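You operate a simulated robot arm through the tools that you are given. There is no shell and no other tool. Be economical: measure what you need, move in short steps, check, and stop when the job is done.

Carry out the task below with a simulated two-armed robot. There is one attempt and no reset: what you move stays moved.

TASK
Load the cores tray on the teal turntable and lock it at BAND.
Fine: the red knob frees the turntable and ends at HELD.

It is judged by the outcome, as a careful person would: the job done as asked, and still so three seconds after it is handed in. It fails if anything else is knocked over, pushed out of place, dropped, spilled or broken.

THE ROBOT
Two 7-joint arms with two-finger parallel grippers on one trunk, on a base that drives. Base frame: it is fixed to the floor where the robot stands at the start and does not move with it; the origin is under the middle of the robot, x ahead of it, y to its left, z up. Units: m, degrees, N and s.
The left shoulder is at the start at [0.05, 0.165, 1.03], the right one opposite. With the tool pointing down near the work surface each hand reaches from about 0.24 to 0.7 m from the robot's upright axis, wherever it stands, measured 20 degrees to its own side. Places, roughly: red turntable knob [0.3, -1, 0.5]; teal turntable [0.7, -1, 0.7]; top of the teal turntable [0.7, -1, 0.7]. Payload 3.91 kg a hand.
The TCP of each hand is the grasp point between the finger pads, 0.03 m short of the fingertips. In the tool frame z runs along the fingers and y along their closing line. Largest opening 0.11 m; finger width 0.02, thickness 0.01; the body of the gripper, 0.048 by 0.112 m, starts 0.055 m behind the TCP.
Orientation is told as [roll, pitch, yaw] about the base's x, y, z axes, in that order, counted from this pose: with the fingers straight down and closing along the base's y, the tool's x points along the base's -x, its y along +y and its z along -z.

THE INTERFACE
- The arms move only by the tool step_arm. It takes "left_deltas", "right_deltas" or both (then of equal length, played together; a hand with none holds still); each is a list of rows, each a list of 3 entries, a list of its own where there are three numbers: the shift along the tool's x, y, z in m, then the turn, a rotation vector about the tool's x, y, z in degrees, then the opening, from 0 (shut) to 1 (fully open). In form: [[[x, y, z], [wx, wy, wz], gripper], ...]. A call has 1 to 10 rows; each row shifts and turns the commanded pose from where the row before left it, along the tool's axes as they then stand. Rows are played at 5 a second. More than 0.05 m and 8.6 degrees between two rows, or a gripper value outside its range, and nothing of the call is played. Where a pose cannot be reached the arm comes as near as it can. A force on the tool above 40 N (or 10 N above the force at the start of the call, whichever is more), or a blocked arm, ends the call early, and 0.2 s more pass. Each finger travels about 0.045 m/s and halts on what it meets, pressing with about 25 N; the grip force reading is that of the motor and also rises with nothing between the fingers. The clock runs only during rows and for 0.2 s after the last one: add rows that do not move to give the fingers time. The reply holds the time, the measured pose of the TCP, the force on the tool along the base axes, the opening and the grip force, in the units named above and with some noise, with the torque about the TCP (base axes, N m) and any sound that the robot's microphone picked up, and new pictures: "views" is both (left out), scene, wrist or none (wrist: the cameras of the hands that moved).
- Cameras (640 x 400 px; columns grow to the right, rows downward): "scene" is now at [0.1141, -0.0356, 1.2115]; the picture's right is [-0.38, -0.93, 0.00], its down [-0.43, 0.18, -0.88] and it looks along [0.82, -0.33, -0.47] (base axes); focal length 222 px, centre (320, 200). "left" rides on the left gripper at [0.072, -0.017, -0.103] in its tool frame; the picture's right is [0.23, 0.97, 0.00], its down [-0.76, 0.18, -0.62] and it looks along [-0.61, 0.14, 0.78] (tool axes); focal length 222 px, centre (320, 200). "right" rides on the right gripper at [0.072, 0.017, -0.103] in its tool frame; the picture's right is [-0.23, 0.97, 0.00], its down [-0.76, -0.18, -0.62] and it looks along [-0.61, -0.14, 0.78] (tool axes); focal length 222 px, centre (320, 200).
- slide_trunk(by): slides the trunk up (or, below 0, down) by that many m; the arms and the scene camera ride with it, the base frame stays. It gives what a move gives, with no picture.
- roll_base(legs): drives the robot by 1 to 6 legs, each [ahead, left, turn to the left] in m, m and degrees, along the robot's own axes; the way and the turn of a leg run together, so that a leg with both is an arc; at most 1.5 m and 180 degrees a leg. The arms and the cameras ride along, it lands a little off, and it stops where it bumps. It gives what a move gives, and a new picture of the scene camera.
- pan_tilt(pan, tilt): turns the head with the scene camera to pan (to the left, within 80 degrees either way) and tilt (down, from -29 to 69), counted from straight ahead of the robot. It gives what a move gives, and a new picture of the scene camera.
- pixel_to_xyz(camera, pixels): for up to 12 pixels [column, row] of the newest picture of that camera ("zoom" is the newest enlarged one), the place [x, y, z] in the base frame of the surface seen there, good to about 0.003 m. No time passes.
- enlarge(camera, box): a new picture of the part [left, top, right, bottom] of that camera's present view, enlarged. No time passes.
- finish_job(): hands the job in; it is judged then, once.

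Work in short steps. Measure before you move; look again where a grasp or a placing could have gone wrong, and mend it. You have 80 turns and 260 pictures in all, those below and enlarged ones among them. Open the grippers and draw the arms clear of the work before you hand the job in, unless the task says otherwise; then end with one line.

The tools are called after "Emit:" as name(argument=value, ...) on one line, values as JSON. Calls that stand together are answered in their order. step_arm: Moves the arms, as the interface text tells. Its arguments: {"type":"object","properties":{"left_deltas":{"type":"array","items":{"type":"array"}},"right_deltas":{"type":"array","items":{"type":"array"}},"views":{"type":"string","enum":["both","scene","wrist","none"]}},"required":[]} The other tools are called the same way: slide_trunk (by) slides the trunk up or down; roll_base (legs) drives the base; pan_tilt (pan, tilt) turns the head that bears the scene camera; pixel_to_xyz (camera, pixels) gives the place of the surface under pixels of a picture; enlarge (camera, box) takes an enlarged picture of a part of a camera's view; finish_job () hands the job in.

At the start:

```text
clock: 0.0
left_tool_pos: [0.4157, -0.0227, 1.0156]
left_ee_rot: [0.0, 0.0, 0.1]
left_ft_force: [0.0, 0.5, 0.3]
left_moment: [-0.02, -0.04, 0.01]
left_finger_gap: 0.11
left_gripper_force: 0.1
right_tool_pos: [0.2777, -0.4302, 1.1084]
right_ee_rot: [-0.1, 0.0, 0.0]
right_ft_force: [0.5, -0.5, -0.3]
right_moment: [-0.01, 0.0, -0.01]
right_finger_gap: 0.11
right_gripper_force: 0.2
trunk travel left (down, up): [-0.25, 0.253]
robot x, y, heading: [0.0009, -0.0033, 0.0]
head pan, tilt: [-22.2, 27.9]
```

scene: 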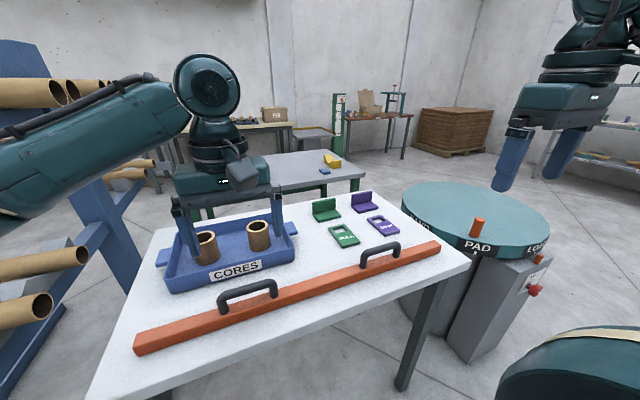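
right: 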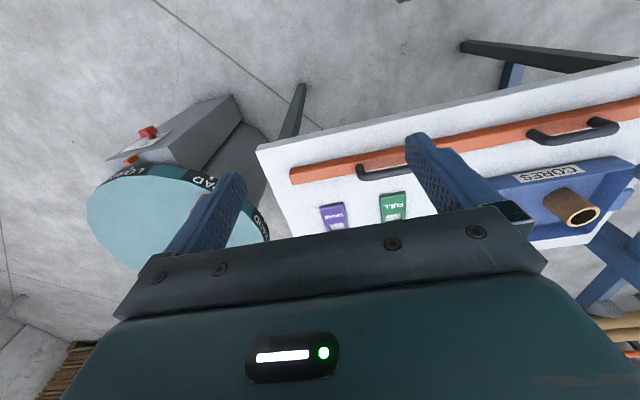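
left: 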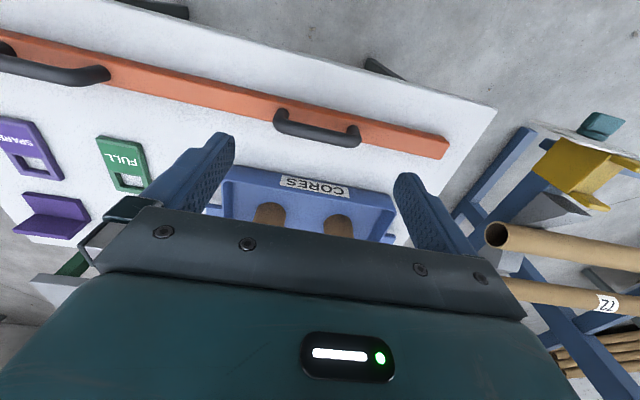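

The scene shows the blue CORES tray at about (235,260) and the teal turntable at (475,215) with a red knob at (535,290). I enlarge both and measure key points.

Emit:
enlarge(camera="scene", box=[390, 160, 570, 310])

Emit:
enlarge(camera="scene", box=[140, 180, 320, 310])

Emit:
pixel_to_xyz(camera="scene", pixels=[[475, 185], [403, 200], [549, 230], [477, 236], [478, 219], [535, 291], [540, 258], [475, 210], [290, 232], [163, 257], [235, 275], [230, 245]])

```text
2.67 times, centred on (480, 235) of scene
```

zoom: 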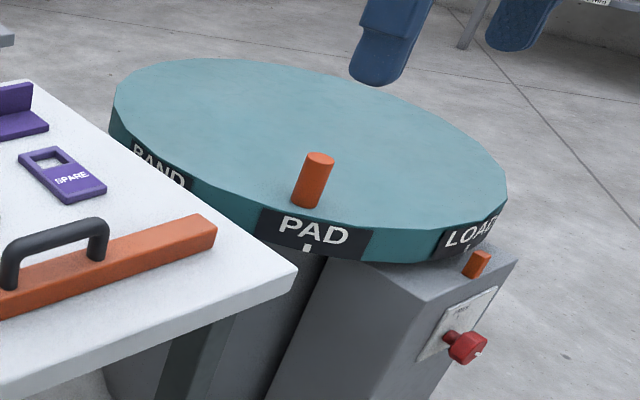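

```text
3.08 times, centred on (230, 245) of scene
```

zoom: 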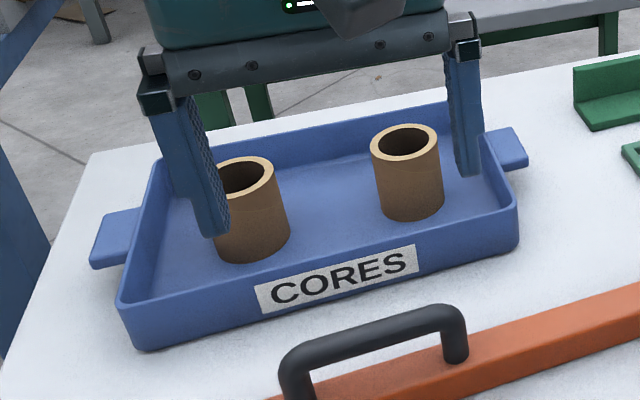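

```text
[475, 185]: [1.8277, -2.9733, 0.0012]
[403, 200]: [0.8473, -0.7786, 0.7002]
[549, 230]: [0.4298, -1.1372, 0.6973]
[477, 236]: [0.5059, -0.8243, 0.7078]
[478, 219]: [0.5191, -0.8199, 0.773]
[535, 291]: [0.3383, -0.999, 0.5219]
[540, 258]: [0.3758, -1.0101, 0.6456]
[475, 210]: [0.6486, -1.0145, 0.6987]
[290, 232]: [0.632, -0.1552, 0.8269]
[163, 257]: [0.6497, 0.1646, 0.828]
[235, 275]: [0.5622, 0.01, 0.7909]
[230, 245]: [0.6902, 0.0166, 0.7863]
```

The tray has ears at both ends, around (0.63,-0.155) and (0.65,0.165). I measure ear corners in the zoom, and then view the knob.

Emit:
pixel_to_xyz(camera="zoom", pixels=[[490, 133], [519, 130], [527, 158], [503, 165], [515, 167], [106, 216], [138, 213], [127, 250], [93, 255], [120, 265], [245, 160], [405, 128]])

Emit:
enlarge(camera="scene", box=[505, 245, 565, 305])

Emit:
enlarge(camera="left", box=[180, 140, 450, 260])

```text
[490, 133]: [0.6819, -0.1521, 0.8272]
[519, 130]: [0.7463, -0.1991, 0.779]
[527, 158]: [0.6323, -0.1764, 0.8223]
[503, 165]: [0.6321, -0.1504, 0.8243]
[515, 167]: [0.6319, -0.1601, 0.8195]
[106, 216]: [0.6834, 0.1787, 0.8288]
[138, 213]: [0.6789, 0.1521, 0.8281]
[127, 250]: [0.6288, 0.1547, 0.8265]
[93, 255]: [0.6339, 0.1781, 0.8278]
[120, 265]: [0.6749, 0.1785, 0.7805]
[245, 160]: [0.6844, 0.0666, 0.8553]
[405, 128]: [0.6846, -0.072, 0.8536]
```

```text
6.67 times, centred on (535, 275) of scene
```

zoom: 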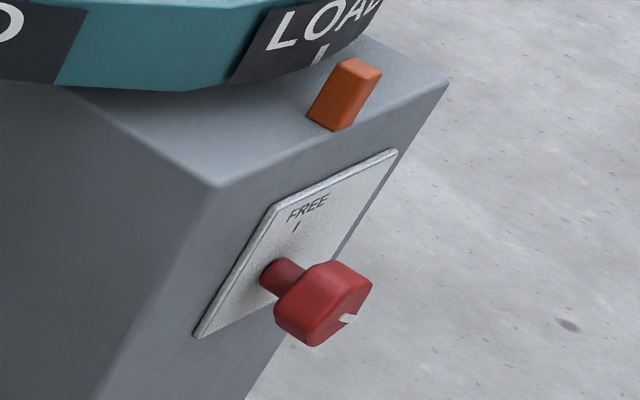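

```text
2.37 times, centred on (315, 200) of left
```

zoom: 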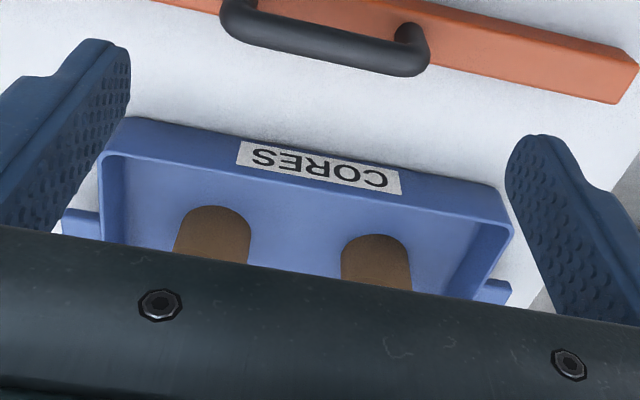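

Ears: x 0.630–0.682, y about ±0.152 to ±0.180, top z 0.827. I move both hands above them at z≈1.0.

Emit:
step_arm(left_deltas=[[[-0.024, 0.019, 0], [0, 0, 0], 1], [[-0.024, 0.019, 0], [0, 0, 0], 1], [[-0.024, 0.019, 0], [0, 0, 0], 1], [[-0.024, 0.019, 0], [0, 0, 0], 1], [[-0.024, 0.019, 0], [0, 0, 0], 1], [[-0.024, 0.019, 0], [0, 0, 0], 1], [[-0.024, 0.019, 0], [0, 0, 0], 1], [[-0.024, 0.019, 0], [0, 0, 0], 1], [[-0.024, 0.019, 0], [0, 0, 0], 1], [[-0.024, 0.019, 0], [0, 0, 0], 1]], right_deltas=[[[-0.0378, 0.0262, 0.0108], [0, 0, 0], 1], [[-0.0378, 0.0262, 0.0108], [0, 0, 0], 1], [[-0.0378, 0.0262, 0.0108], [0, 0, 0], 1], [[-0.0378, 0.0262, 0.0108], [0, 0, 0], 1], [[-0.0378, 0.0262, 0.0108], [0, 0, 0], 1], [[-0.0378, 0.0262, 0.0108], [0, 0, 0], 1], [[-0.0378, 0.0262, 0.0108], [0, 0, 0], 1], [[-0.0378, 0.0262, 0.0108], [0, 0, 0], 1], [[-0.0378, 0.0262, 0.0108], [0, 0, 0], 1], [[-0.0378, 0.0262, 0.0108], [0, 0, 0], 1]], views="none")

Emit:
step_arm(left_deltas=[[[0, 0, 0], [0, 0, 8.5], 1], [[0, 0, 0], [0, 0, 8.5], 1], [[0, 0, 0], [0, 0, 8.5], 1], [[0, 0, 0], [0, 0, 8.5], 1], [[0, 0, 0], [0, 0, 8.5], 1], [[0, 0, 0], [0, 0, 8.5], 1], [[0, 0, 0], [0, 0, 8.5], 1], [[0, 0, 0], [0, 0, 8.5], 1], [[0, 0, 0], [0, 0, 8.5], 1], [[0, 0, 0], [0, 0, 8.5], 1]], right_deltas=[[[0, 0, 0], [0, 0, -8.5], 1], [[0, 0, 0], [0, 0, -8.5], 1], [[0, 0, 0], [0, 0, -8.5], 1], [[0, 0, 0], [0, 0, -8.5], 1], [[0, 0, 0], [0, 0, -8.5], 1], [[0, 0, 0], [0, 0, -8.5], 1], [[0, 0, 0], [0, 0, -8.5], 1], [[0, 0, 0], [0, 0, -8.5], 1], [[0, 0, 0], [0, 0, -8.5], 1], [[0, 0, 0], [0, 0, -8.5], 1]], views="both")

```text
clock: 2.2
left_tool_pos: [0.6344, 0.1728, 1.0093]
left_ee_rot: [0.1, 0.0, -0.1]
left_ft_force: [0.8, 0.4, 0.1]
left_moment: [-0.01, 0.01, 0.01]
left_finger_gap: 0.1103
left_gripper_force: 0.0
left hand out of reach, approached as far as the arm can: row 10
right_tool_pos: [0.5564, -0.2291, 0.9876]
right_ee_rot: [0.0, 0.0, 0.0]
right_ft_force: [0.6, -0.3, -0.5]
right_moment: [0.0, -0.05, 0.02]
right_finger_gap: 0.1099
right_gripper_force: 0.1
right hand out of reach, approached as far as the arm can: row 8, 9, 10
trunk travel left (down, up): [-0.25, 0.253]
robot x, y, heading: [-0.0009, 0.0003, -0.2]
head pan, tilt: [-22.2, 27.9]
```

```text
clock: 4.4
left_tool_pos: [0.6354, 0.1729, 1.0087]
left_ee_rot: [0.2, 0.0, -85.1]
left_ft_force: [-0.4, 0.6, -0.2]
left_moment: [0.03, 0.01, 0.0]
left_finger_gap: 0.11
left_gripper_force: 0.0
right_tool_pos: [0.3074, -0.084, 0.9778]
right_ee_rot: [-0.3, -0.1, 84.1]
right_ft_force: [-0.6, -0.1, -0.2]
right_moment: [-0.02, -0.02, 0.02]
right_finger_gap: 0.1101
right_gripper_force: 0.1
right hand out of reach, approached as far as the arm can: row 4, 5, 6, 7, 8, 9, 10
trunk travel left (down, up): [-0.25, 0.253]
robot x, y, heading: [0.0011, -0.0037, 0.2]
head pan, tilt: [-22.2, 27.9]
```

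scene: 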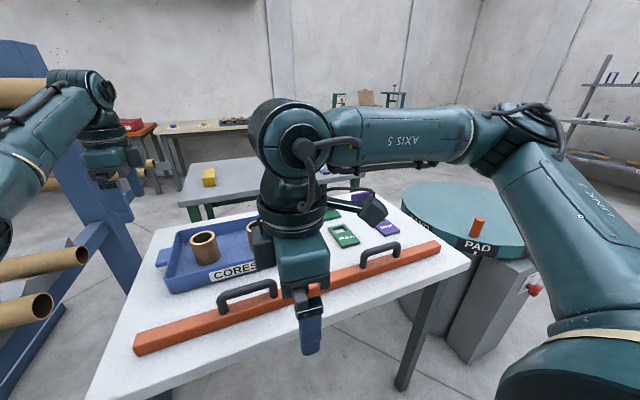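
right: 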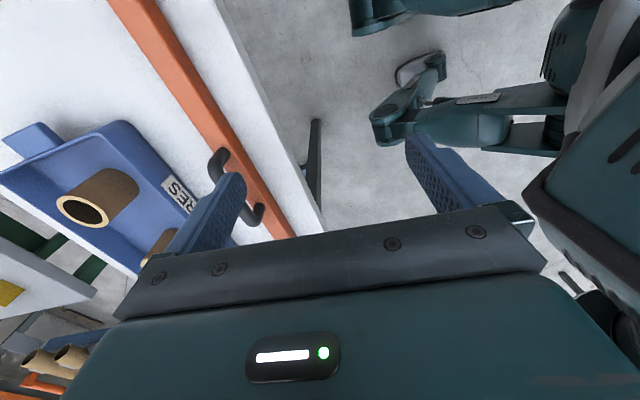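
left: 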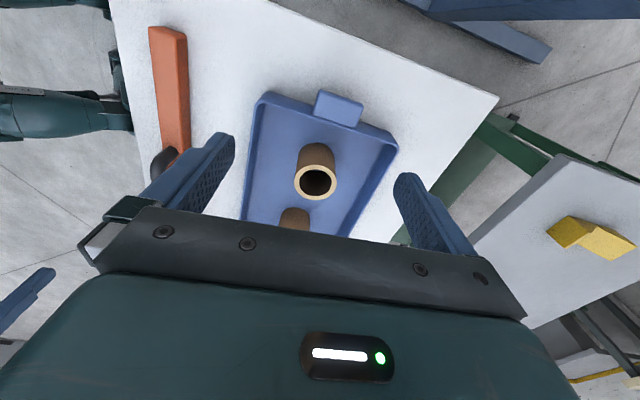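

The right arm hit reach limits and sagged toward the robot. I measure how close the table's near edge is before moving the base closer.

Emit:
pixel_to_xyz(camera="scene", pixels=[[440, 278], [400, 292], [250, 345], [120, 390], [468, 266], [400, 385], [165, 395], [460, 350], [525, 300], [495, 358]])

Emit:
pan_tilt(pan=-10, tilt=60)

```text
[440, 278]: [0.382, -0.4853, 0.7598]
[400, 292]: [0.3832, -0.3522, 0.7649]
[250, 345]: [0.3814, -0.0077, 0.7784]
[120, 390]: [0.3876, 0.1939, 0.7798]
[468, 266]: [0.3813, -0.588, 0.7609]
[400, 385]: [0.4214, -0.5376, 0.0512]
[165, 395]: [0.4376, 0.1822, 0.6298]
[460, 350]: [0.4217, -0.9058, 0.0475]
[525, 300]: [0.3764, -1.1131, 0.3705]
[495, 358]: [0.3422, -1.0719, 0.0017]
```

```text
clock: 5.4
left_tool_pos: [0.6346, 0.1712, 1.007]
left_ee_rot: [0.0, 0.0, -84.9]
left_ft_force: [0.0, -0.5, -0.3]
left_moment: [0.02, 0.0, 0.02]
left_finger_gap: 0.11
left_gripper_force: 0.1
right_tool_pos: [0.3084, -0.083, 0.9776]
right_ee_rot: [-0.3, 0.0, 83.9]
right_ft_force: [1.2, 0.8, -0.2]
right_moment: [0.03, 0.01, 0.0]
right_finger_gap: 0.1101
right_gripper_force: 0.0
trunk travel left (down, up): [-0.25, 0.253]
robot x, y, heading: [0.0007, -0.0, -0.3]
head pan, tilt: [-10.0, 60.0]
```

scene: 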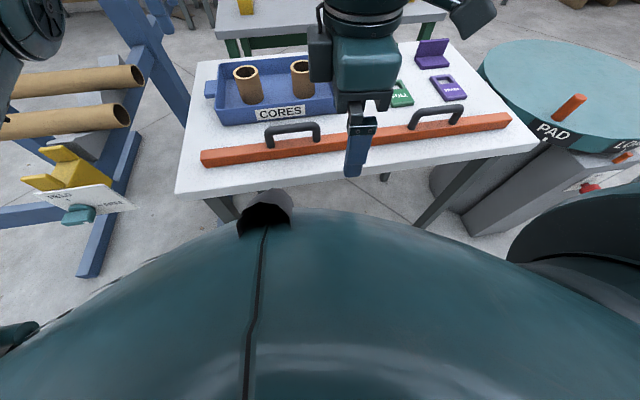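

Table edge is at x≈0.382. I raise the trunk 0.12 so the hands are at the shoulder-relative height where reach is best, then bring both over the ears at z≈0.94.

Emit:
slide_trunk(by=0.12)

Emit:
step_arm(left_deltas=[[[0, 0, 0.0187], [0, 0, 5], 1], [[0, 0, 0.0187], [0, 0, 0], 1], [[0, 0, 0.0187], [0, 0, 0], 1], [[0, 0, 0.0187], [0, 0, 0], 1], [[0, 0, 0.0187], [0, 0, 0], 1], [[0, 0.004, 0.0187], [0, 0, 0], 1], [[0, 0.004, 0.0187], [0, 0, 0], 1], [[0, 0.004, 0.0187], [0, 0, 0], 1], [[0, 0.004, 0.0187], [0, 0, 0], 1], [[0, 0.004, 0.0187], [0, 0, 0], 1]], right_deltas=[[[0, 0, 0.0158], [0, 0, -6], 1], [[0.0085, -0.0348, 0.0158], [0, 0, 0], 1], [[0.0085, -0.0348, 0.0158], [0, 0, 0], 1], [[0.0085, -0.0348, 0.0158], [0, 0, 0], 1], [[0.0085, -0.0348, 0.0158], [0, 0, 0], 1], [[0.0085, -0.0348, 0.0158], [0, 0, 0], 1], [[0.0085, -0.0348, 0.0158], [0, 0, 0], 1], [[0.0085, -0.0348, 0.0158], [0, 0, 0], 1], [[0.0085, -0.0348, 0.0158], [0, 0, 0], 1], [[0.0085, -0.0348, 0.0158], [0, 0, 0], 1]], views="both")

```text
clock: 6.9
left_tool_pos: [0.635, 0.172, 1.1283]
left_ee_rot: [0.0, 0.1, -85.0]
left_ft_force: [-0.2, 1.2, -0.3]
left_moment: [-0.01, 0.0, 0.02]
left_finger_gap: 0.1098
left_gripper_force: 0.1
right_tool_pos: [0.3081, -0.0844, 1.0981]
right_ee_rot: [-0.3, 0.1, 84.0]
right_ft_force: [0.6, -0.3, 0.5]
right_moment: [0.0, -0.05, 0.02]
right_finger_gap: 0.11
right_gripper_force: 0.0
trunk travel left (down, up): [-0.37, 0.133]
robot x, y, heading: [-0.0003, -0.002, -0.0]
head pan, tilt: [-10.0, 60.0]
```

```text
clock: 9.1
left_tool_pos: [0.6554, 0.1706, 0.9397]
left_ee_rot: [0.1, 0.0, -90.1]
left_ft_force: [0.0, -0.6, 0.4]
left_moment: [0.0, 0.01, -0.02]
left_finger_gap: 0.1099
left_gripper_force: 0.0
right_tool_pos: [0.289, -0.0906, 0.9944]
right_ee_rot: [-0.8, -0.1, 89.1]
right_ft_force: [0.2, -0.4, 0.1]
right_moment: [-0.02, -0.01, 0.01]
right_finger_gap: 0.1102
right_gripper_force: 0.0
right hand out of reach, approached as far as the arm can: row 1, 2, 3, 4, 5, 6, 7, 8, 9, 10
trunk travel left (down, up): [-0.37, 0.133]
robot x, y, heading: [0.0007, 0.0018, 0.1]
head pan, tilt: [-10.0, 60.0]
```

scene: 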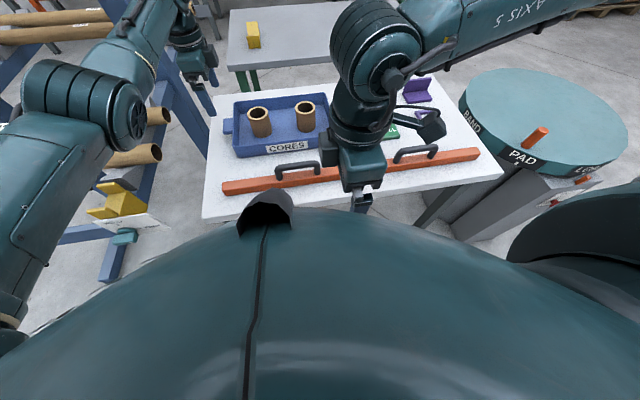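
right: 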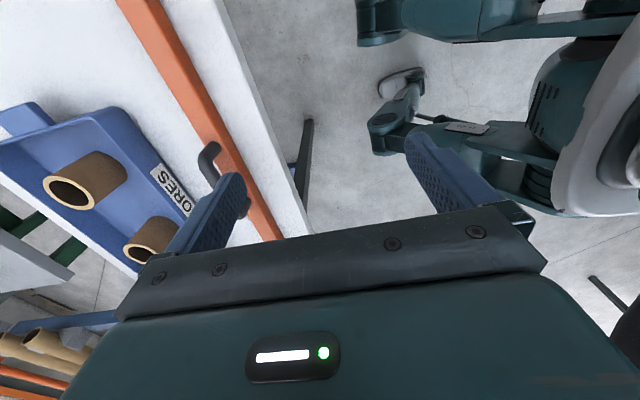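
left: 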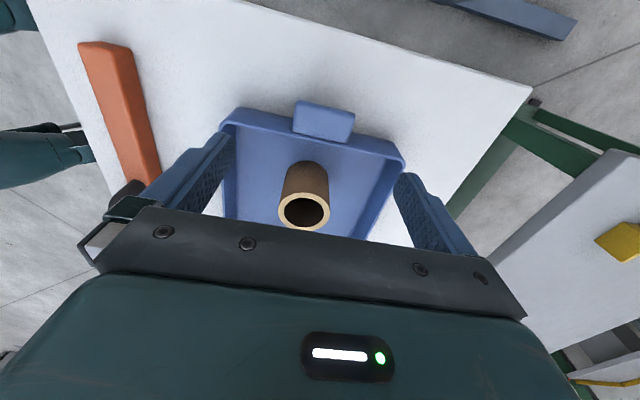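

Left hand is properly over its ear, but the right wrist sits at a joint limit in this yaw. I turn the right hand back to yaw 0 and then try from a clean posture.

Emit:
step_arm(right_deltas=[[[0, 0, 0], [0, 0, 8.5], 1], [[0, 0, 0], [0, 0, 8.5], 1], [[0, 0, 0], [0, 0, 8.5], 1], [[0, 0, 0], [0, 0, 8.5], 1], [[0, 0, 0], [0, 0, 8.5], 1], [[0, 0, 0], [0, 0, 8.5], 1], [[0, 0, 0], [0, 0, 8.5], 1], [[0, 0, 0], [0, 0, 8.5], 1], [[0, 0, 0], [0, 0, 8.5], 1], [[0, 0, 0], [0, 0, 8.5], 1]], views="none")

Emit:
step_arm(right_deltas=[[[-0.01, -0.03, 0], [0, 0, 4], 1], [[-0.02, -0.03, 0], [0, 0, 0], 1], [[-0.02, -0.03, 0], [0, 0, 0], 1], [[-0.02, -0.03, 0], [0, 0, 0], 1], [[-0.02, -0.03, 0], [0, 0, 0], 1], [[-0.02, -0.03, 0], [0, 0, 0], 1], [[-0.02, -0.03, 0], [0, 0, 0], 1], [[-0.02, -0.03, 0], [0, 0, 0], 1]], views="scene")

```text
clock: 11.3
left_tool_pos: [0.6551, 0.172, 0.9401]
left_ee_rot: [0.0, 0.0, -90.0]
left_ft_force: [-0.2, -0.3, -0.1]
left_moment: [0.03, 0.0, 0.02]
left_finger_gap: 0.11
left_gripper_force: 0.2
right_tool_pos: [0.2879, -0.0912, 0.9953]
right_ee_rot: [0.0, -0.4, 4.9]
right_ft_force: [-1.1, 0.3, 0.8]
right_moment: [-0.02, -0.01, -0.01]
right_finger_gap: 0.11
right_gripper_force: 0.1
trunk travel left (down, up): [-0.37, 0.133]
robot x, y, heading: [0.0009, -0.0002, -0.0]
head pan, tilt: [-10.0, 60.0]
```

```text
clock: 13.1
left_tool_pos: [0.6546, 0.1714, 0.9402]
left_ee_rot: [0.0, -0.1, -90.0]
left_ft_force: [-0.1, 0.1, 0.5]
left_moment: [-0.01, 0.01, 0.0]
left_finger_gap: 0.1101
left_gripper_force: 0.0
right_tool_pos: [0.4432, -0.3245, 0.9943]
right_ee_rot: [0.0, -0.3, 1.0]
right_ft_force: [-0.1, 1.1, -0.1]
right_moment: [0.02, -0.02, 0.01]
right_finger_gap: 0.1102
right_gripper_force: 0.1
trunk travel left (down, up): [-0.37, 0.133]
robot x, y, heading: [0.0016, 0.002, 0.0]
head pan, tilt: [-10.0, 60.0]
```

scene: 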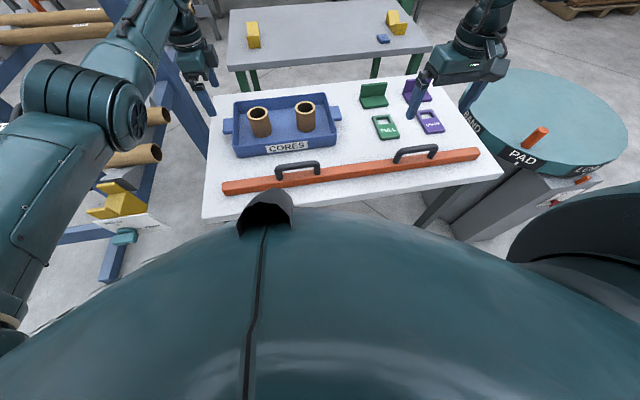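

Right hand is back in a normal posture at (0.443,-0.325). I turn it to yaw +90 here, well within reach.

Emit:
step_arm(right_deltas=[[[0, 0, 0], [0, 0, -8.5], 1], [[0, 0, 0], [0, 0, -8.5], 1], [[0, 0, 0], [0, 0, -8.5], 1], [[0, 0, 0], [0, 0, -8.5], 1], [[0, 0, 0], [0, 0, -8.5], 1], [[0, 0, 0], [0, 0, -8.5], 1], [[0, 0, 0], [0, 0, -8.5], 1], [[0, 0, 0], [0, 0, -8.5], 1], [[0, 0, 0], [0, 0, -8.5], 1], [[0, 0, 0], [0, 0, -8.5], 1]], views="none")

```text
clock: 15.3
left_tool_pos: [0.6555, 0.1709, 0.9408]
left_ee_rot: [0.0, 0.0, -90.0]
left_ft_force: [-0.6, 0.2, 0.2]
left_moment: [0.0, 0.0, -0.02]
left_finger_gap: 0.11
left_gripper_force: 0.2
right_tool_pos: [0.2833, -0.1303, 0.9642]
right_ee_rot: [-0.5, 0.1, 85.9]
right_ft_force: [0.1, 0.4, 0.4]
right_moment: [0.01, -0.04, -0.01]
right_finger_gap: 0.1101
right_gripper_force: 0.1
right hand out of reach, approached as far as the arm can: row 4, 5, 6, 7, 8, 9, 10
trunk travel left (down, up): [-0.37, 0.133]
robot x, y, heading: [0.001, -0.001, -0.1]
head pan, tilt: [-10.0, 60.0]
```

Yaw +90 is beyond the right wrist's limit, so I go back and use yaw −90 (same closing line) instead.

Emit:
step_arm(right_deltas=[[[0, 0, 0], [0, 0, 8.5], 1], [[0, 0, 0], [0, 0, 8.5], 1], [[0, 0, 0], [0, 0, 8.5], 1], [[0, 0, 0], [0, 0, 8.5], 1], [[0, 0, 0], [0, 0, 8.5], 1], [[0, 0, 0], [0, 0, 8.5], 1], [[0, 0, 0], [0, 0, 8.5], 1], [[0, 0, 0], [0, 0, 8.5], 1], [[0, 0, 0], [0, 0, 8.5], 1], [[0, 0, 0], [0, 0, 8.5], 1]], views="none")

Emit:
step_arm(right_deltas=[[[-0.03, -0.03, -0.01], [0, 0, 0], 1], [[-0.03, -0.03, -0.01], [0, 0, 0], 1], [[-0.03, -0.03, -0.01], [0, 0, 0], 1], [[-0.03, -0.03, 0], [0, 0, 0], 1], [[-0.03, -0.03, 0], [0, 0, 0], 1], [[-0.03, -0.03, 0], [0, 0, 0], 1], [[0, 0, 0], [0, 0, 8.5], 1], [[0, 0, 0], [0, 0, 8.5], 1], [[0, 0, 0], [0, 0, 8.5], 1], [[0, 0, 0], [0, 0, 8.5], 1]], views="none")

Emit:
step_arm(right_deltas=[[[0, 0, 0], [0, 0, 8.5], 1], [[0, 0, 0], [0, 0, 8.5], 1], [[0, 0, 0], [0, 0, 8.5], 1], [[0, 0, 0], [0, 0, 8.5], 1], [[0, 0, 0], [0, 0, 8.5], 1], [[0, 0, 0], [0, 0, 8.5], 1], [[0, 0, 0], [0, 0, 6], 1]], views="scene")

```text
clock: 17.5
left_tool_pos: [0.6555, 0.1723, 0.9405]
left_ee_rot: [0.0, 0.0, -90.0]
left_ft_force: [-0.3, 0.2, -0.3]
left_moment: [-0.02, 0.01, 0.0]
left_finger_gap: 0.1098
left_gripper_force: 0.2
right_tool_pos: [0.2837, -0.1304, 0.9631]
right_ee_rot: [0.0, -0.3, 0.9]
right_ft_force: [0.0, 0.4, 0.3]
right_moment: [0.03, -0.03, 0.01]
right_finger_gap: 0.1101
right_gripper_force: 0.1
trunk travel left (down, up): [-0.37, 0.133]
robot x, y, heading: [-0.001, 0.0013, -0.1]
head pan, tilt: [-10.0, 60.0]
```

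```text
clock: 19.7
left_tool_pos: [0.6563, 0.1705, 0.9391]
left_ee_rot: [0.0, 0.0, -90.0]
left_ft_force: [-0.3, 0.5, -0.1]
left_moment: [0.02, -0.03, 0.01]
left_finger_gap: 0.1098
left_gripper_force: 0.0
right_tool_pos: [0.4676, -0.3084, 0.9946]
right_ee_rot: [0.0, -0.3, -33.2]
right_ft_force: [-0.6, 0.5, 0.6]
right_moment: [-0.01, -0.01, 0.01]
right_finger_gap: 0.1097
right_gripper_force: 0.1
trunk travel left (down, up): [-0.37, 0.133]
robot x, y, heading: [0.0022, 0.004, 0.2]
head pan, tilt: [-10.0, 60.0]
```

```text
clock: 21.3
left_tool_pos: [0.6561, 0.1707, 0.9397]
left_ee_rot: [-0.1, 0.0, -90.0]
left_ft_force: [-0.1, 0.9, -0.8]
left_moment: [0.04, 0.0, 0.03]
left_finger_gap: 0.1102
left_gripper_force: 0.1
right_tool_pos: [0.4663, -0.3088, 0.9949]
right_ee_rot: [0.2, 0.0, -90.3]
right_ft_force: [0.6, -0.5, 0.4]
right_moment: [0.05, -0.01, -0.02]
right_finger_gap: 0.1101
right_gripper_force: 0.0
trunk travel left (down, up): [-0.37, 0.133]
robot x, y, heading: [-0.0009, -0.0007, -0.1]
head pan, tilt: [-10.0, 60.0]
```

scene: 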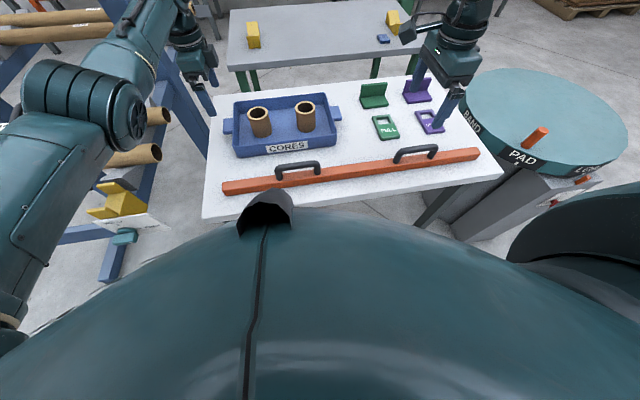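

Yaw −90 works for the right hand. I bring it over the right ear at (0.656,-0.168,0.94).

Emit:
step_arm(right_deltas=[[[0.0235, 0.0317, 0.0092], [0, 0, 0], 1], [[0.0235, 0.0317, 0.0092], [0, 0, 0], 1], [[0.0235, 0.0317, 0.0092], [0, 0, 0], 1], [[0.0235, 0.0317, 0.0092], [0, 0, 0], 1], [[0.0235, 0.0317, 0.0092], [0, 0, 0], 1], [[0.0235, 0.0317, 0.0092], [0, 0, 0], 1]], left_deltas=[[[0, 0, 0], [0, 0, 0], 1], [[0, 0, 0], [0, 0, 0], 1], [[0, 0, 0], [0, 0, 0], 1], [[0, 0, 0], [0, 0, 0], 1], [[0, 0, 0], [0, 0, 0], 1], [[-0.002, 0, 0], [0, 0, 0], 1]], views="both")

```text
clock: 22.7
left_tool_pos: [0.6558, 0.17, 0.9395]
left_ee_rot: [0.0, 0.2, -90.0]
left_ft_force: [-0.1, -0.7, -0.3]
left_moment: [-0.05, -0.04, -0.02]
left_finger_gap: 0.1099
left_gripper_force: 0.0
right_tool_pos: [0.55, -0.2404, 0.97]
right_ee_rot: [0.4, 0.0, -90.0]
right_ft_force: [0.0, 0.0, 0.9]
right_moment: [0.01, 0.03, -0.02]
right_finger_gap: 0.1101
right_gripper_force: 0.1
right hand out of reach, approached as far as the arm can: row 3, 4, 5, 6
trunk travel left (down, up): [-0.37, 0.133]
robot x, y, heading: [0.0019, -0.0018, 0.3]
head pan, tilt: [-10.0, 60.0]
```

scene: 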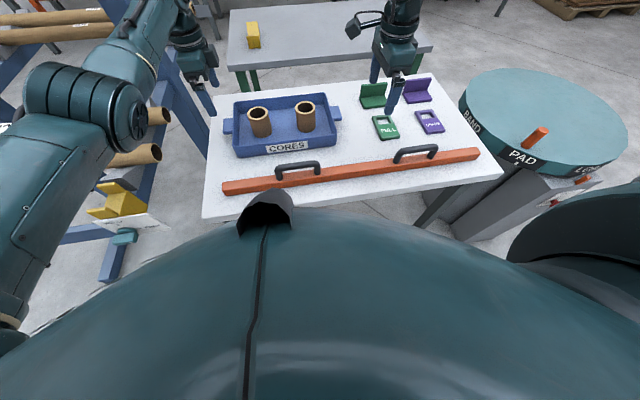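
right: 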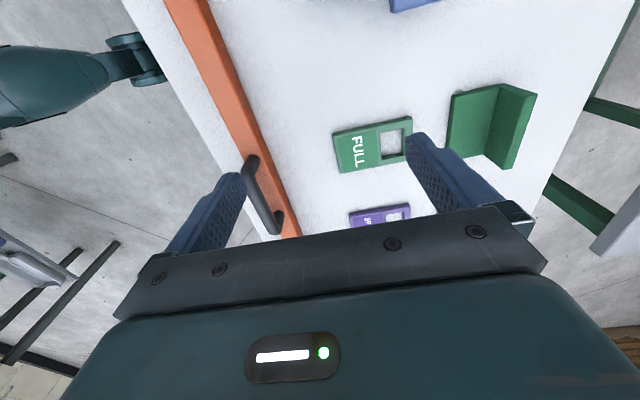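
left: 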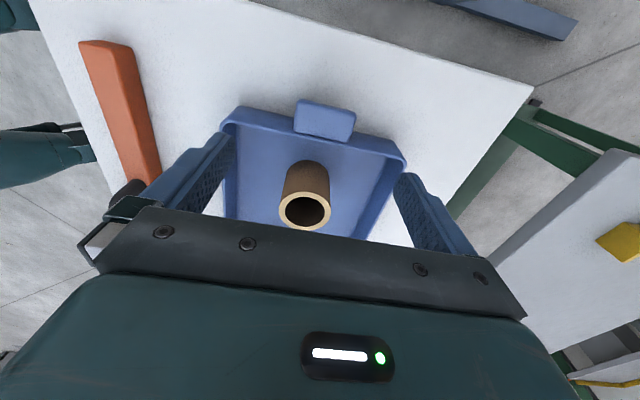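

The right arm stalls at (0.55,-0.24,0.97). I raise the trunk 0.06 more and lower the hands correspondingly to get a better reach for the right arm.

Emit:
slide_trunk(by=0.06)

Emit:
step_arm(left_deltas=[[[0, 0, 0.03], [0, 0, 0], 1], [[0, 0, 0.03], [0, 0, 0], 1], [[0, 0, 0], [0, 0, 0], 1], [[0, 0, 0], [0, 0, 0], 1], [[0, 0, 0], [0, 0, 0], 1], [[0, 0, 0], [0, 0, 0], 1]], right_deltas=[[[0, 0, 0.045], [0, 0, 0], 1], [[0, 0, 0.045], [0, 0, 0], 1], [[0.018, 0.0265, 0], [0, 0, 0], 1], [[0.018, 0.0265, 0], [0, 0, 0], 1], [[0.018, 0.0265, 0], [0, 0, 0], 1], [[0.018, 0.0265, 0], [0, 0, 0], 1]], views="none")

```text
clock: 23.7
left_tool_pos: [0.6545, 0.1701, 1.0003]
left_ee_rot: [0.0, -0.1, -90.0]
left_ft_force: [0.2, -0.2, -0.3]
left_moment: [0.0, 0.02, 0.02]
left_finger_gap: 0.1097
left_gripper_force: 0.0
right_tool_pos: [0.5504, -0.2403, 1.0311]
right_ee_rot: [0.2, 0.0, -90.0]
right_ft_force: [0.6, 0.0, -0.2]
right_moment: [0.0, 0.03, -0.01]
right_finger_gap: 0.1099
right_gripper_force: 0.1
trunk travel left (down, up): [-0.43, 0.073]
robot x, y, heading: [-0.0031, 0.0007, 0.2]
head pan, tilt: [-10.0, 60.0]
```

```text
clock: 25.1
left_tool_pos: [0.6523, 0.1699, 0.9398]
left_ee_rot: [0.0, 0.0, -90.0]
left_ft_force: [0.4, -0.4, 0.9]
left_moment: [0.03, 0.01, -0.03]
left_finger_gap: 0.1094
left_gripper_force: 0.1
right_tool_pos: [0.5384, -0.2437, 0.9964]
right_ee_rot: [0.4, 0.0, -90.0]
right_ft_force: [0.2, 0.3, -0.2]
right_moment: [0.02, -0.01, 0.02]
right_finger_gap: 0.1102
right_gripper_force: 0.1
right hand out of reach, approached as far as the arm can: row 1, 2, 3, 4, 5, 6
trunk travel left (down, up): [-0.43, 0.073]
robot x, y, heading: [-0.0035, 0.0053, 0.1]
head pan, tilt: [-10.0, 60.0]
```

The right arm appears to be stuck on a joint limit rather than on reach. I look at its posture with the head.

Emit:
pan_tilt(pan=-50, tilt=25)

Emit:
pan_tilt(pan=45, tilt=25)

```text
clock: 26.1
left_tool_pos: [0.6525, 0.1689, 0.9402]
left_ee_rot: [0.0, 0.0, -90.0]
left_ft_force: [0.1, 0.3, -0.1]
left_moment: [0.0, 0.01, 0.04]
left_finger_gap: 0.11
left_gripper_force: 0.1
right_tool_pos: [0.5369, -0.2417, 0.9958]
right_ee_rot: [0.3, 0.0, -90.0]
right_ft_force: [1.3, 0.0, -0.6]
right_moment: [-0.02, 0.0, 0.0]
right_finger_gap: 0.1098
right_gripper_force: 0.0
trunk travel left (down, up): [-0.43, 0.073]
robot x, y, heading: [-0.0013, 0.0016, 0.0]
head pan, tilt: [-50.0, 25.0]
```

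scene: 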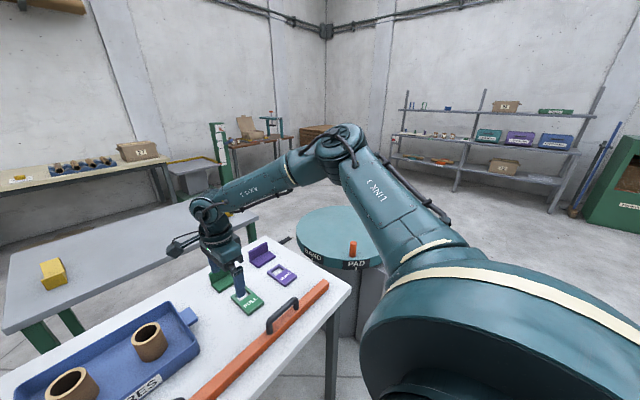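

```text
clock: 27.9
left_tool_pos: [0.6529, 0.1702, 0.9398]
left_ee_rot: [0.1, 0.0, -90.0]
left_ft_force: [-0.4, 0.5, -0.9]
left_moment: [0.0, 0.0, -0.01]
left_finger_gap: 0.1099
left_gripper_force: 0.0
right_tool_pos: [0.5365, -0.2424, 0.9957]
right_ee_rot: [0.4, 0.1, -90.1]
right_ft_force: [0.2, -0.4, 0.5]
right_moment: [0.04, -0.01, -0.03]
right_finger_gap: 0.1096
right_gripper_force: 0.1
trunk travel left (down, up): [-0.43, 0.073]
robot x, y, heading: [0.0031, 0.0003, -0.4]
head pan, tilt: [45.0, 25.0]
```

scene: 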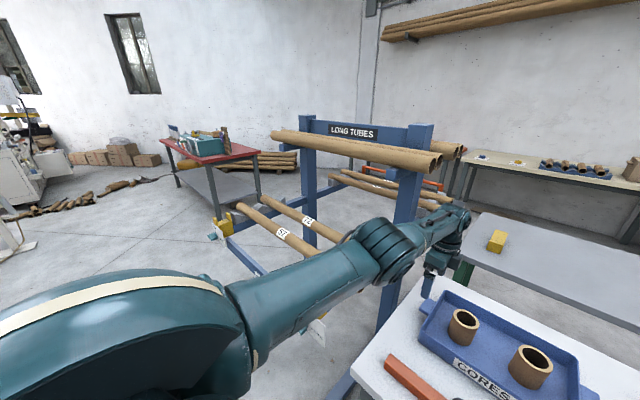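

The left arm is nearly straight, while the right elbow is bent far out to the right. I stretch the right arm out on its own side first, to swing it in straight afterwards.

Emit:
step_arm(right_deltas=[[[-0.042, -0.005, 0], [0, 0, 0], 1], [[-0.042, -0.005, 0], [0, 0, 0], 1], [[-0.042, -0.005, 0], [0, 0, 0], 1], [[-0.042, -0.005, 0], [0, 0, 0], 1], [[-0.042, -0.005, 0], [0, 0, 0], 1], [[0, 0.03, 0.006], [0, 0, 0], 1], [[0, 0.03, 0.006], [0, 0, 0], 1], [[0, 0.03, 0.006], [0, 0, 0], 1], [[0, 0.03, 0.006], [0, 0, 0], 1], [[0, 0.03, 0.006], [0, 0, 0], 1]], views="none")

Emit:
pan_tilt(pan=-45, tilt=28)

```text
clock: 30.1
left_tool_pos: [0.6525, 0.1699, 0.9401]
left_ee_rot: [-0.1, 0.1, -90.0]
left_ft_force: [0.6, 0.3, 0.2]
left_moment: [0.01, 0.0, 0.03]
left_finger_gap: 0.1103
left_gripper_force: 0.0
right_tool_pos: [0.5728, -0.447, 0.9925]
right_ee_rot: [0.3, -0.1, -90.0]
right_ft_force: [-0.6, 0.4, 0.0]
right_moment: [-0.02, -0.02, 0.03]
right_finger_gap: 0.1101
right_gripper_force: 0.0
right hand out of reach, approached as far as the arm can: row 7, 8, 9, 10
trunk travel left (down, up): [-0.43, 0.073]
robot x, y, heading: [-0.0009, 0.0002, 0.1]
head pan, tilt: [45.0, 25.0]
```

```text
clock: 31.7
left_tool_pos: [0.6521, 0.1704, 0.9404]
left_ee_rot: [0.0, 0.1, -90.0]
left_ft_force: [-0.7, -0.2, 0.1]
left_moment: [0.03, 0.0, -0.04]
left_finger_gap: 0.1099
left_gripper_force: 0.1
right_tool_pos: [0.5717, -0.4455, 0.9919]
right_ee_rot: [0.4, 0.0, -90.1]
right_ft_force: [0.6, 0.5, -0.8]
right_moment: [0.01, -0.02, -0.03]
right_finger_gap: 0.1099
right_gripper_force: 0.0
trunk travel left (down, up): [-0.43, 0.073]
robot x, y, heading: [0.0001, 0.002, -0.3]
head pan, tilt: [-45.0, 28.0]
```

scene: 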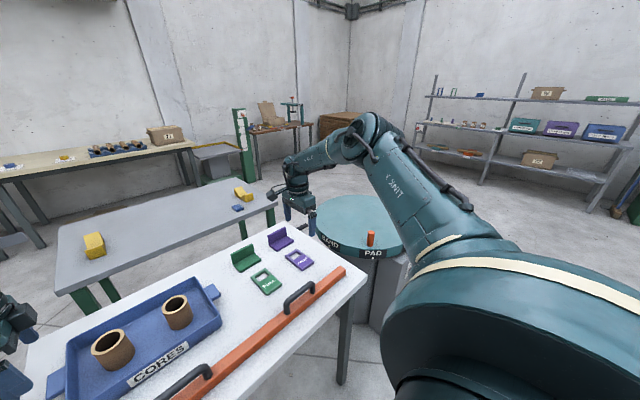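

The arm still stalls at the same radius, so I probe: tilt the fingers outward a little to release the wrist and try extending again.

Emit:
step_arm(right_deltas=[[[0, 0, 0], [-8, 0, 0], 1], [[0, 0, 0], [-8, 0, 0], 1], [[0, 0, 0], [-8, 0, 0], 1], [[0, 0, 0], [-8, 0, 0], 1], [[0, 0.03, 0.02], [0, 0, 0], 1], [[0, 0.03, 0.02], [0, 0, 0], 1], [[0, 0.03, 0.02], [0, 0, 0], 1]], views="scene")

```text
clock: 33.3
left_tool_pos: [0.6519, 0.1697, 0.9405]
left_ee_rot: [0.0, 0.0, -89.9]
left_ft_force: [-0.2, 0.0, 0.2]
left_moment: [-0.04, 0.01, -0.02]
left_finger_gap: 0.11
left_gripper_force: 0.0
right_tool_pos: [0.6631, -0.4419, 0.999]
right_ee_rot: [32.3, -0.1, -89.9]
right_ft_force: [0.2, -0.2, -0.7]
right_moment: [0.01, 0.04, 0.0]
right_finger_gap: 0.1101
right_gripper_force: 0.0
right hand out of reach, approached as far as the arm can: row 7
trunk travel left (down, up): [-0.43, 0.073]
robot x, y, heading: [0.0016, 0.0023, 0.2]
head pan, tilt: [-45.0, 28.0]
```

scene: 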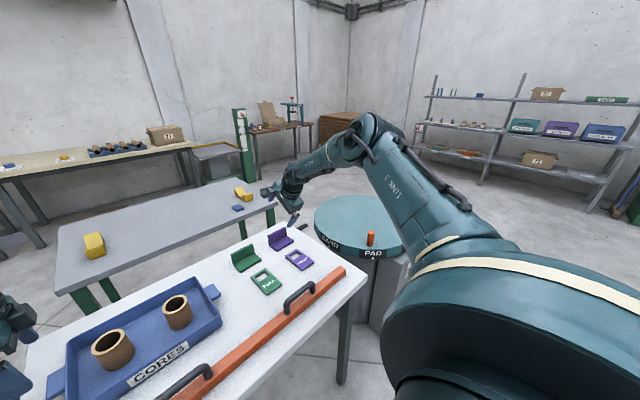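

Tilting the wrist frees the reach, so the elbow is too high. I raise the hand while extended to flatten the elbow, then will come down again.

Emit:
step_arm(right_deltas=[[[0, 0.03, -0.029], [0, 0, 0], 1], [[0, 0.03, -0.029], [0, 0, 0], 1], [[0, 0.03, -0.029], [0, 0, 0], 1], [[0, 0.03, -0.029], [0, 0, 0], 1], [[0, 0.03, -0.029], [0, 0, 0], 1], [[0, 0.01, 0.03], [0, 0, 0], 1], [[0, 0.01, 0.03], [0, 0, 0], 1]], views="scene")

```text
clock: 34.9
left_tool_pos: [0.6527, 0.169, 0.9391]
left_ee_rot: [0.0, 0.0, -90.0]
left_ft_force: [0.2, -0.2, 0.0]
left_moment: [-0.03, 0.0, -0.01]
left_finger_gap: 0.1098
left_gripper_force: 0.1
right_tool_pos: [0.6987, -0.4321, 1.1573]
right_ee_rot: [32.4, 0.0, -90.0]
right_ft_force: [0.0, -0.7, -0.6]
right_moment: [0.0, -0.01, 0.02]
right_finger_gap: 0.1099
right_gripper_force: 0.1
right hand out of reach, approached as far as the arm can: row 4, 5, 6, 7
trunk travel left (down, up): [-0.43, 0.073]
robot x, y, heading: [-0.0011, -0.0025, -0.1]
head pan, tilt: [-45.0, 28.0]
```

scene: 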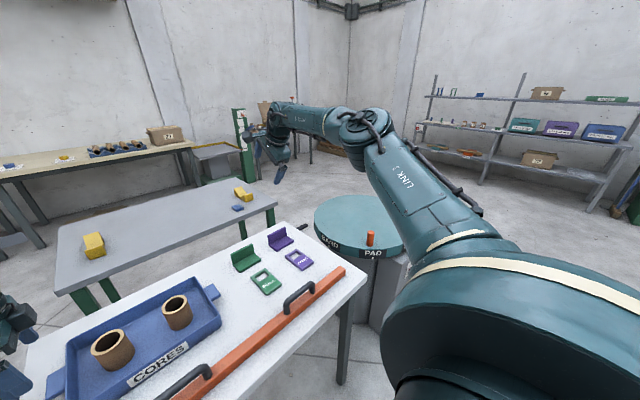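

Forearm is now flatter. I untilt the hand here and swing inwards to see whether the limit has gone.

Emit:
step_arm(right_deltas=[[[0.03, 0, 0.0], [8, 0, 0], 1], [[0.03, 0, 0.0], [8, 0, 0], 1], [[0.03, 0, 0], [8, 0, 0], 1], [[0.03, 0, 0.0], [8, 0, 0], 1], [[0.03, -0.01, 0.02], [0, 0, 0], 1], [[0.03, -0.01, 0.02], [0, 0, 0], 1], [[0.03, -0.01, 0.03], [0, 0, 0], 1], [[0.03, -0.01, 0.03], [0, 0, 0], 1]], views="scene")

```text
clock: 36.7
left_tool_pos: [0.6527, 0.1685, 0.9388]
left_ee_rot: [-0.1, -0.1, -90.0]
left_ft_force: [-0.1, -0.2, -0.5]
left_moment: [0.07, -0.01, 0.03]
left_finger_gap: 0.1101
left_gripper_force: 0.1
right_tool_pos: [0.5387, -0.2132, 1.0528]
right_ee_rot: [0.3, 0.1, -90.1]
right_ft_force: [-0.3, -0.5, 0.4]
right_moment: [-0.04, 0.01, 0.01]
right_finger_gap: 0.11
right_gripper_force: 0.0
right hand out of reach, approached as far as the arm can: row 1, 2, 3, 4, 7, 8
trunk travel left (down, up): [-0.43, 0.073]
robot x, y, heading: [-0.001, -0.0017, 0.1]
head pan, tilt: [-45.0, 28.0]
```

scene: 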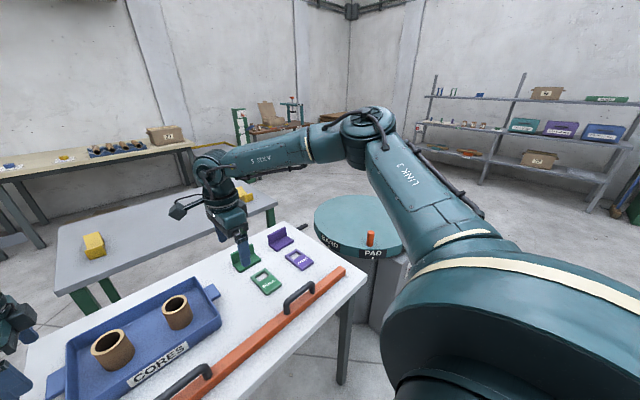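

The right elbow remains locked out to the side. Bringing the base closer is another option, so I check from the left wrist picture where the robot's base front is (teal parts at about (100,155), (125,120)).

Emit:
pixel_to_xyz(camera="left", pixels=[[85, 158], [92, 148], [125, 115], [90, 85], [30, 170], [10, 150], [115, 190], [10, 20]])

Emit:
pixel_to_xyz(camera="right", pixels=[[165, 75], [130, 45], [120, 90], [60, 90], [20, 60], [110, 60], [5, 160], [150, 40]])

```text
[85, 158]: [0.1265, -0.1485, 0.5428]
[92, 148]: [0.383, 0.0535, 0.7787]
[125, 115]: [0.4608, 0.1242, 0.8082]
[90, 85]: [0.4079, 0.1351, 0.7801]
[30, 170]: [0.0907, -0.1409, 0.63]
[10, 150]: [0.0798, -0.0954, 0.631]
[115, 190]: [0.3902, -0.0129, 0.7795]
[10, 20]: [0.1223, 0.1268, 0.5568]
```

```text
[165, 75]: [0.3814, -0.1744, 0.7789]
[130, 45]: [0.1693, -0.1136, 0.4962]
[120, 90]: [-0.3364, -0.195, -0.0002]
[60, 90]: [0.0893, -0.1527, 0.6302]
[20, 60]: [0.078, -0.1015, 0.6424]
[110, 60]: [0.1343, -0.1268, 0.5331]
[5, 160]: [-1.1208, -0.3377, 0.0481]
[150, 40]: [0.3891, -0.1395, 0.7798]
```

I take a fresh look from the right wrist to see the robot's own base.

Emit:
enlarge(camera="right", box=[0, 0, 320, 200])

Emit:
enlarge(camera="left", box=[0, 0, 320, 200])

```text
2.00 times, centred on (160, 100) of right
```

zoom: 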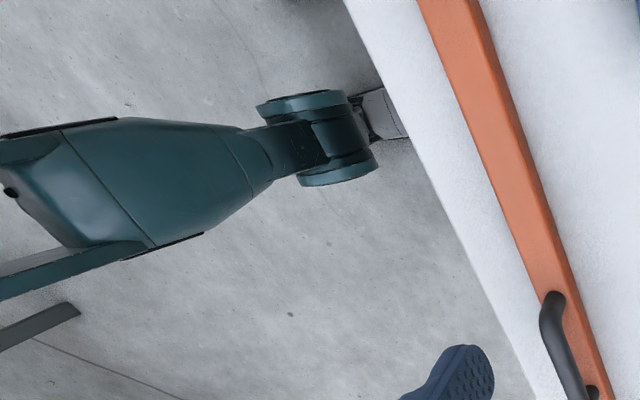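

```text
2.00 times, centred on (160, 100) of left
```

zoom: 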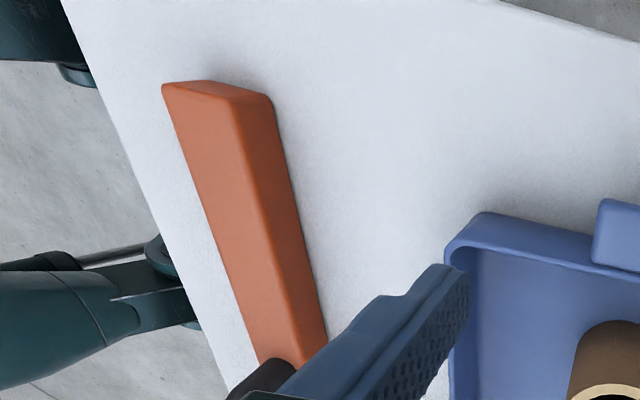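

The robot stands on legs whose feet already go under the table. I measure the knee and foot nearest to the table edge.

Emit:
pixel_to_xyz(camera="zoom", pixels=[[165, 250], [180, 300], [120, 310], [80, 72], [30, 20], [60, 20], [40, 262], [150, 265]])

Emit:
enlarge(camera="right", box=[0, 0, 320, 200])

Emit:
pixel_to_xyz(camera="zoom", pixels=[[370, 130], [330, 120], [340, 165], [395, 115], [372, 95], [200, 170], [265, 170], [400, 130]])

```text
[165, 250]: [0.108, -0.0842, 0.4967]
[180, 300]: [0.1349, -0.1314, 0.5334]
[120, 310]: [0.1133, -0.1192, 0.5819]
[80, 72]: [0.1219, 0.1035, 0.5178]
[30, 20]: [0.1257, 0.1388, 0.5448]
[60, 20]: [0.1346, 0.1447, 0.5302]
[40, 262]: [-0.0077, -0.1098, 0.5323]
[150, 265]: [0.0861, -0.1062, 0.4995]
```

```text
2.00 times, centred on (160, 100) of right
```

zoom: 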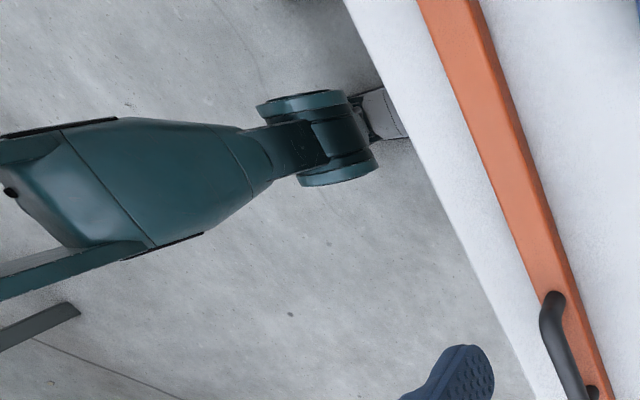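

```text
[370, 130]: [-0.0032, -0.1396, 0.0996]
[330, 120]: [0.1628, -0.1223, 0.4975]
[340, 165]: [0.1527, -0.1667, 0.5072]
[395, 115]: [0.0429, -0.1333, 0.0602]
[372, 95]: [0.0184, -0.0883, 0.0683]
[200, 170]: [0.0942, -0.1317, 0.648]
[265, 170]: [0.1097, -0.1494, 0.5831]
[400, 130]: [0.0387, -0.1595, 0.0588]
```

The knees reach only x≈0.17, so there is about 0.2 m free to the table edge. I drive 0.12 forward with both hands above everything (fingertips ≥0.91).

Emit:
roll_base(legs=[[0.12, 0, 0]])

```text
clock: 37.9
left_tool_pos: [0.7745, 0.1683, 0.9395]
left_ee_rot: [-0.1, 0.0, -90.0]
left_ft_force: [0.2, 0.5, 0.4]
left_moment: [-0.01, 0.05, -0.04]
left_finger_gap: 0.1101
left_gripper_force: 0.0
right_tool_pos: [0.6608, -0.2142, 1.0529]
right_ee_rot: [0.4, 0.0, -90.0]
right_ft_force: [0.5, -0.3, -0.2]
right_moment: [0.02, 0.05, -0.01]
right_finger_gap: 0.1101
right_gripper_force: 0.1
trunk travel left (down, up): [-0.43, 0.073]
robot x, y, heading: [0.1254, 0.001, 0.1]
head pan, tilt: [-45.0, 28.0]
```

scene: 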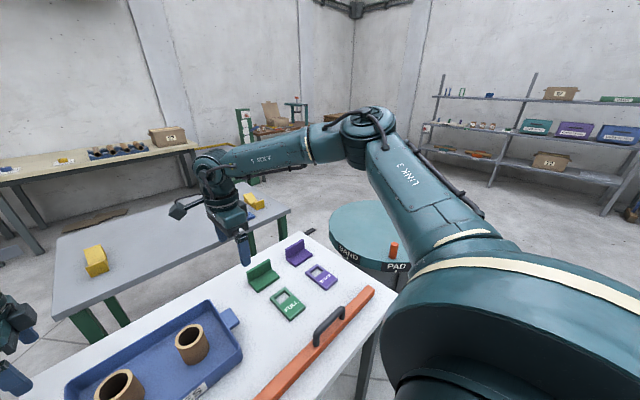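

I move left back over its ear and up to 1.05, and right sideways to y=-0.168, then lower the trunk 0.11.

Emit:
step_arm(left_deltas=[[[0, -0.03, -0.028], [0, 0, 0], 1], [[0, -0.03, -0.028], [0, 0, 0], 1], [[0, -0.03, -0.028], [0, 0, 0], 1], [[0, -0.029, -0.028], [0, 0, 0], 1]], right_deltas=[[[0.0115, -0.001, 0], [0, 0, 0], 1], [[0.0115, -0.001, 0], [0, 0, 0], 1], [[0.0115, -0.001, 0], [0, 0, 0], 1], [[0.0115, -0.001, 0], [0, 0, 0], 1]], views="none")

Emit:
slide_trunk(by=-0.11)

Emit:
pan_tilt(pan=0, tilt=45)

```text
clock: 38.9
left_tool_pos: [0.7757, 0.155, 1.0534]
left_ee_rot: [-0.1, -0.1, -90.0]
left_ft_force: [0.0, -0.2, 0.5]
left_moment: [-0.02, -0.04, 0.03]
left_finger_gap: 0.1101
left_gripper_force: 0.0
left hand out of reach, approached as far as the arm can: row 1, 2, 3, 4
right_tool_pos: [0.6359, -0.1828, 1.0582]
right_ee_rot: [0.6, 0.1, -90.0]
right_ft_force: [0.5, -0.8, 0.2]
right_moment: [-0.02, 0.03, 0.02]
right_finger_gap: 0.1102
right_gripper_force: 0.0
right hand out of reach, approached as far as the arm can: row 1, 2, 3, 4
trunk travel left (down, up): [-0.43, 0.073]
robot x, y, heading: [0.1204, -0.0006, -0.1]
head pan, tilt: [-45.0, 28.0]
```

```text
clock: 40.4
left_tool_pos: [0.7743, 0.1554, 0.9426]
left_ee_rot: [-0.1, 0.0, -90.1]
left_ft_force: [0.5, -0.1, 0.0]
left_moment: [-0.02, -0.01, 0.0]
left_finger_gap: 0.1099
left_gripper_force: 0.1
right_tool_pos: [0.6365, -0.1828, 0.948]
right_ee_rot: [0.6, 0.1, -90.1]
right_ft_force: [-0.6, 0.3, -0.1]
right_moment: [0.0, 0.0, -0.01]
right_finger_gap: 0.1101
right_gripper_force: 0.2
trunk travel left (down, up): [-0.32, 0.183]
robot x, y, heading: [0.1246, 0.0018, -0.1]
head pan, tilt: [-45.0, 28.0]
```

```text
clock: 41.5
left_tool_pos: [0.7767, 0.1549, 0.9422]
left_ee_rot: [-0.1, 0.1, -89.9]
left_ft_force: [-0.1, 0.6, 0.4]
left_moment: [-0.02, -0.03, 0.0]
left_finger_gap: 0.1101
left_gripper_force: 0.1
right_tool_pos: [0.6366, -0.1823, 0.9473]
right_ee_rot: [0.5, 0.2, -90.0]
right_ft_force: [0.3, 1.1, 0.3]
right_moment: [0.04, 0.0, 0.01]
right_finger_gap: 0.1099
right_gripper_force: 0.0
trunk travel left (down, up): [-0.32, 0.183]
robot x, y, heading: [0.1221, 0.002, 0.3]
head pan, tilt: [0.0, 45.0]
```

scene: 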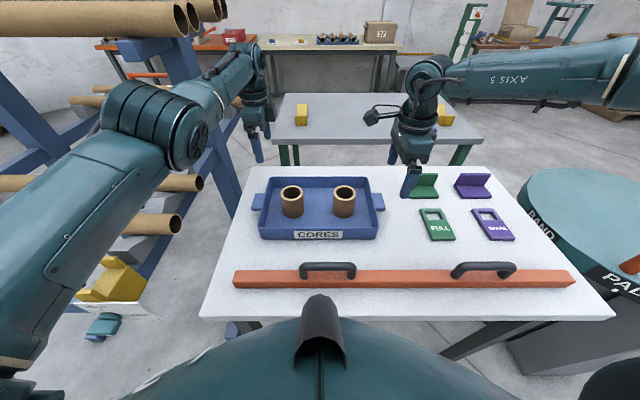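

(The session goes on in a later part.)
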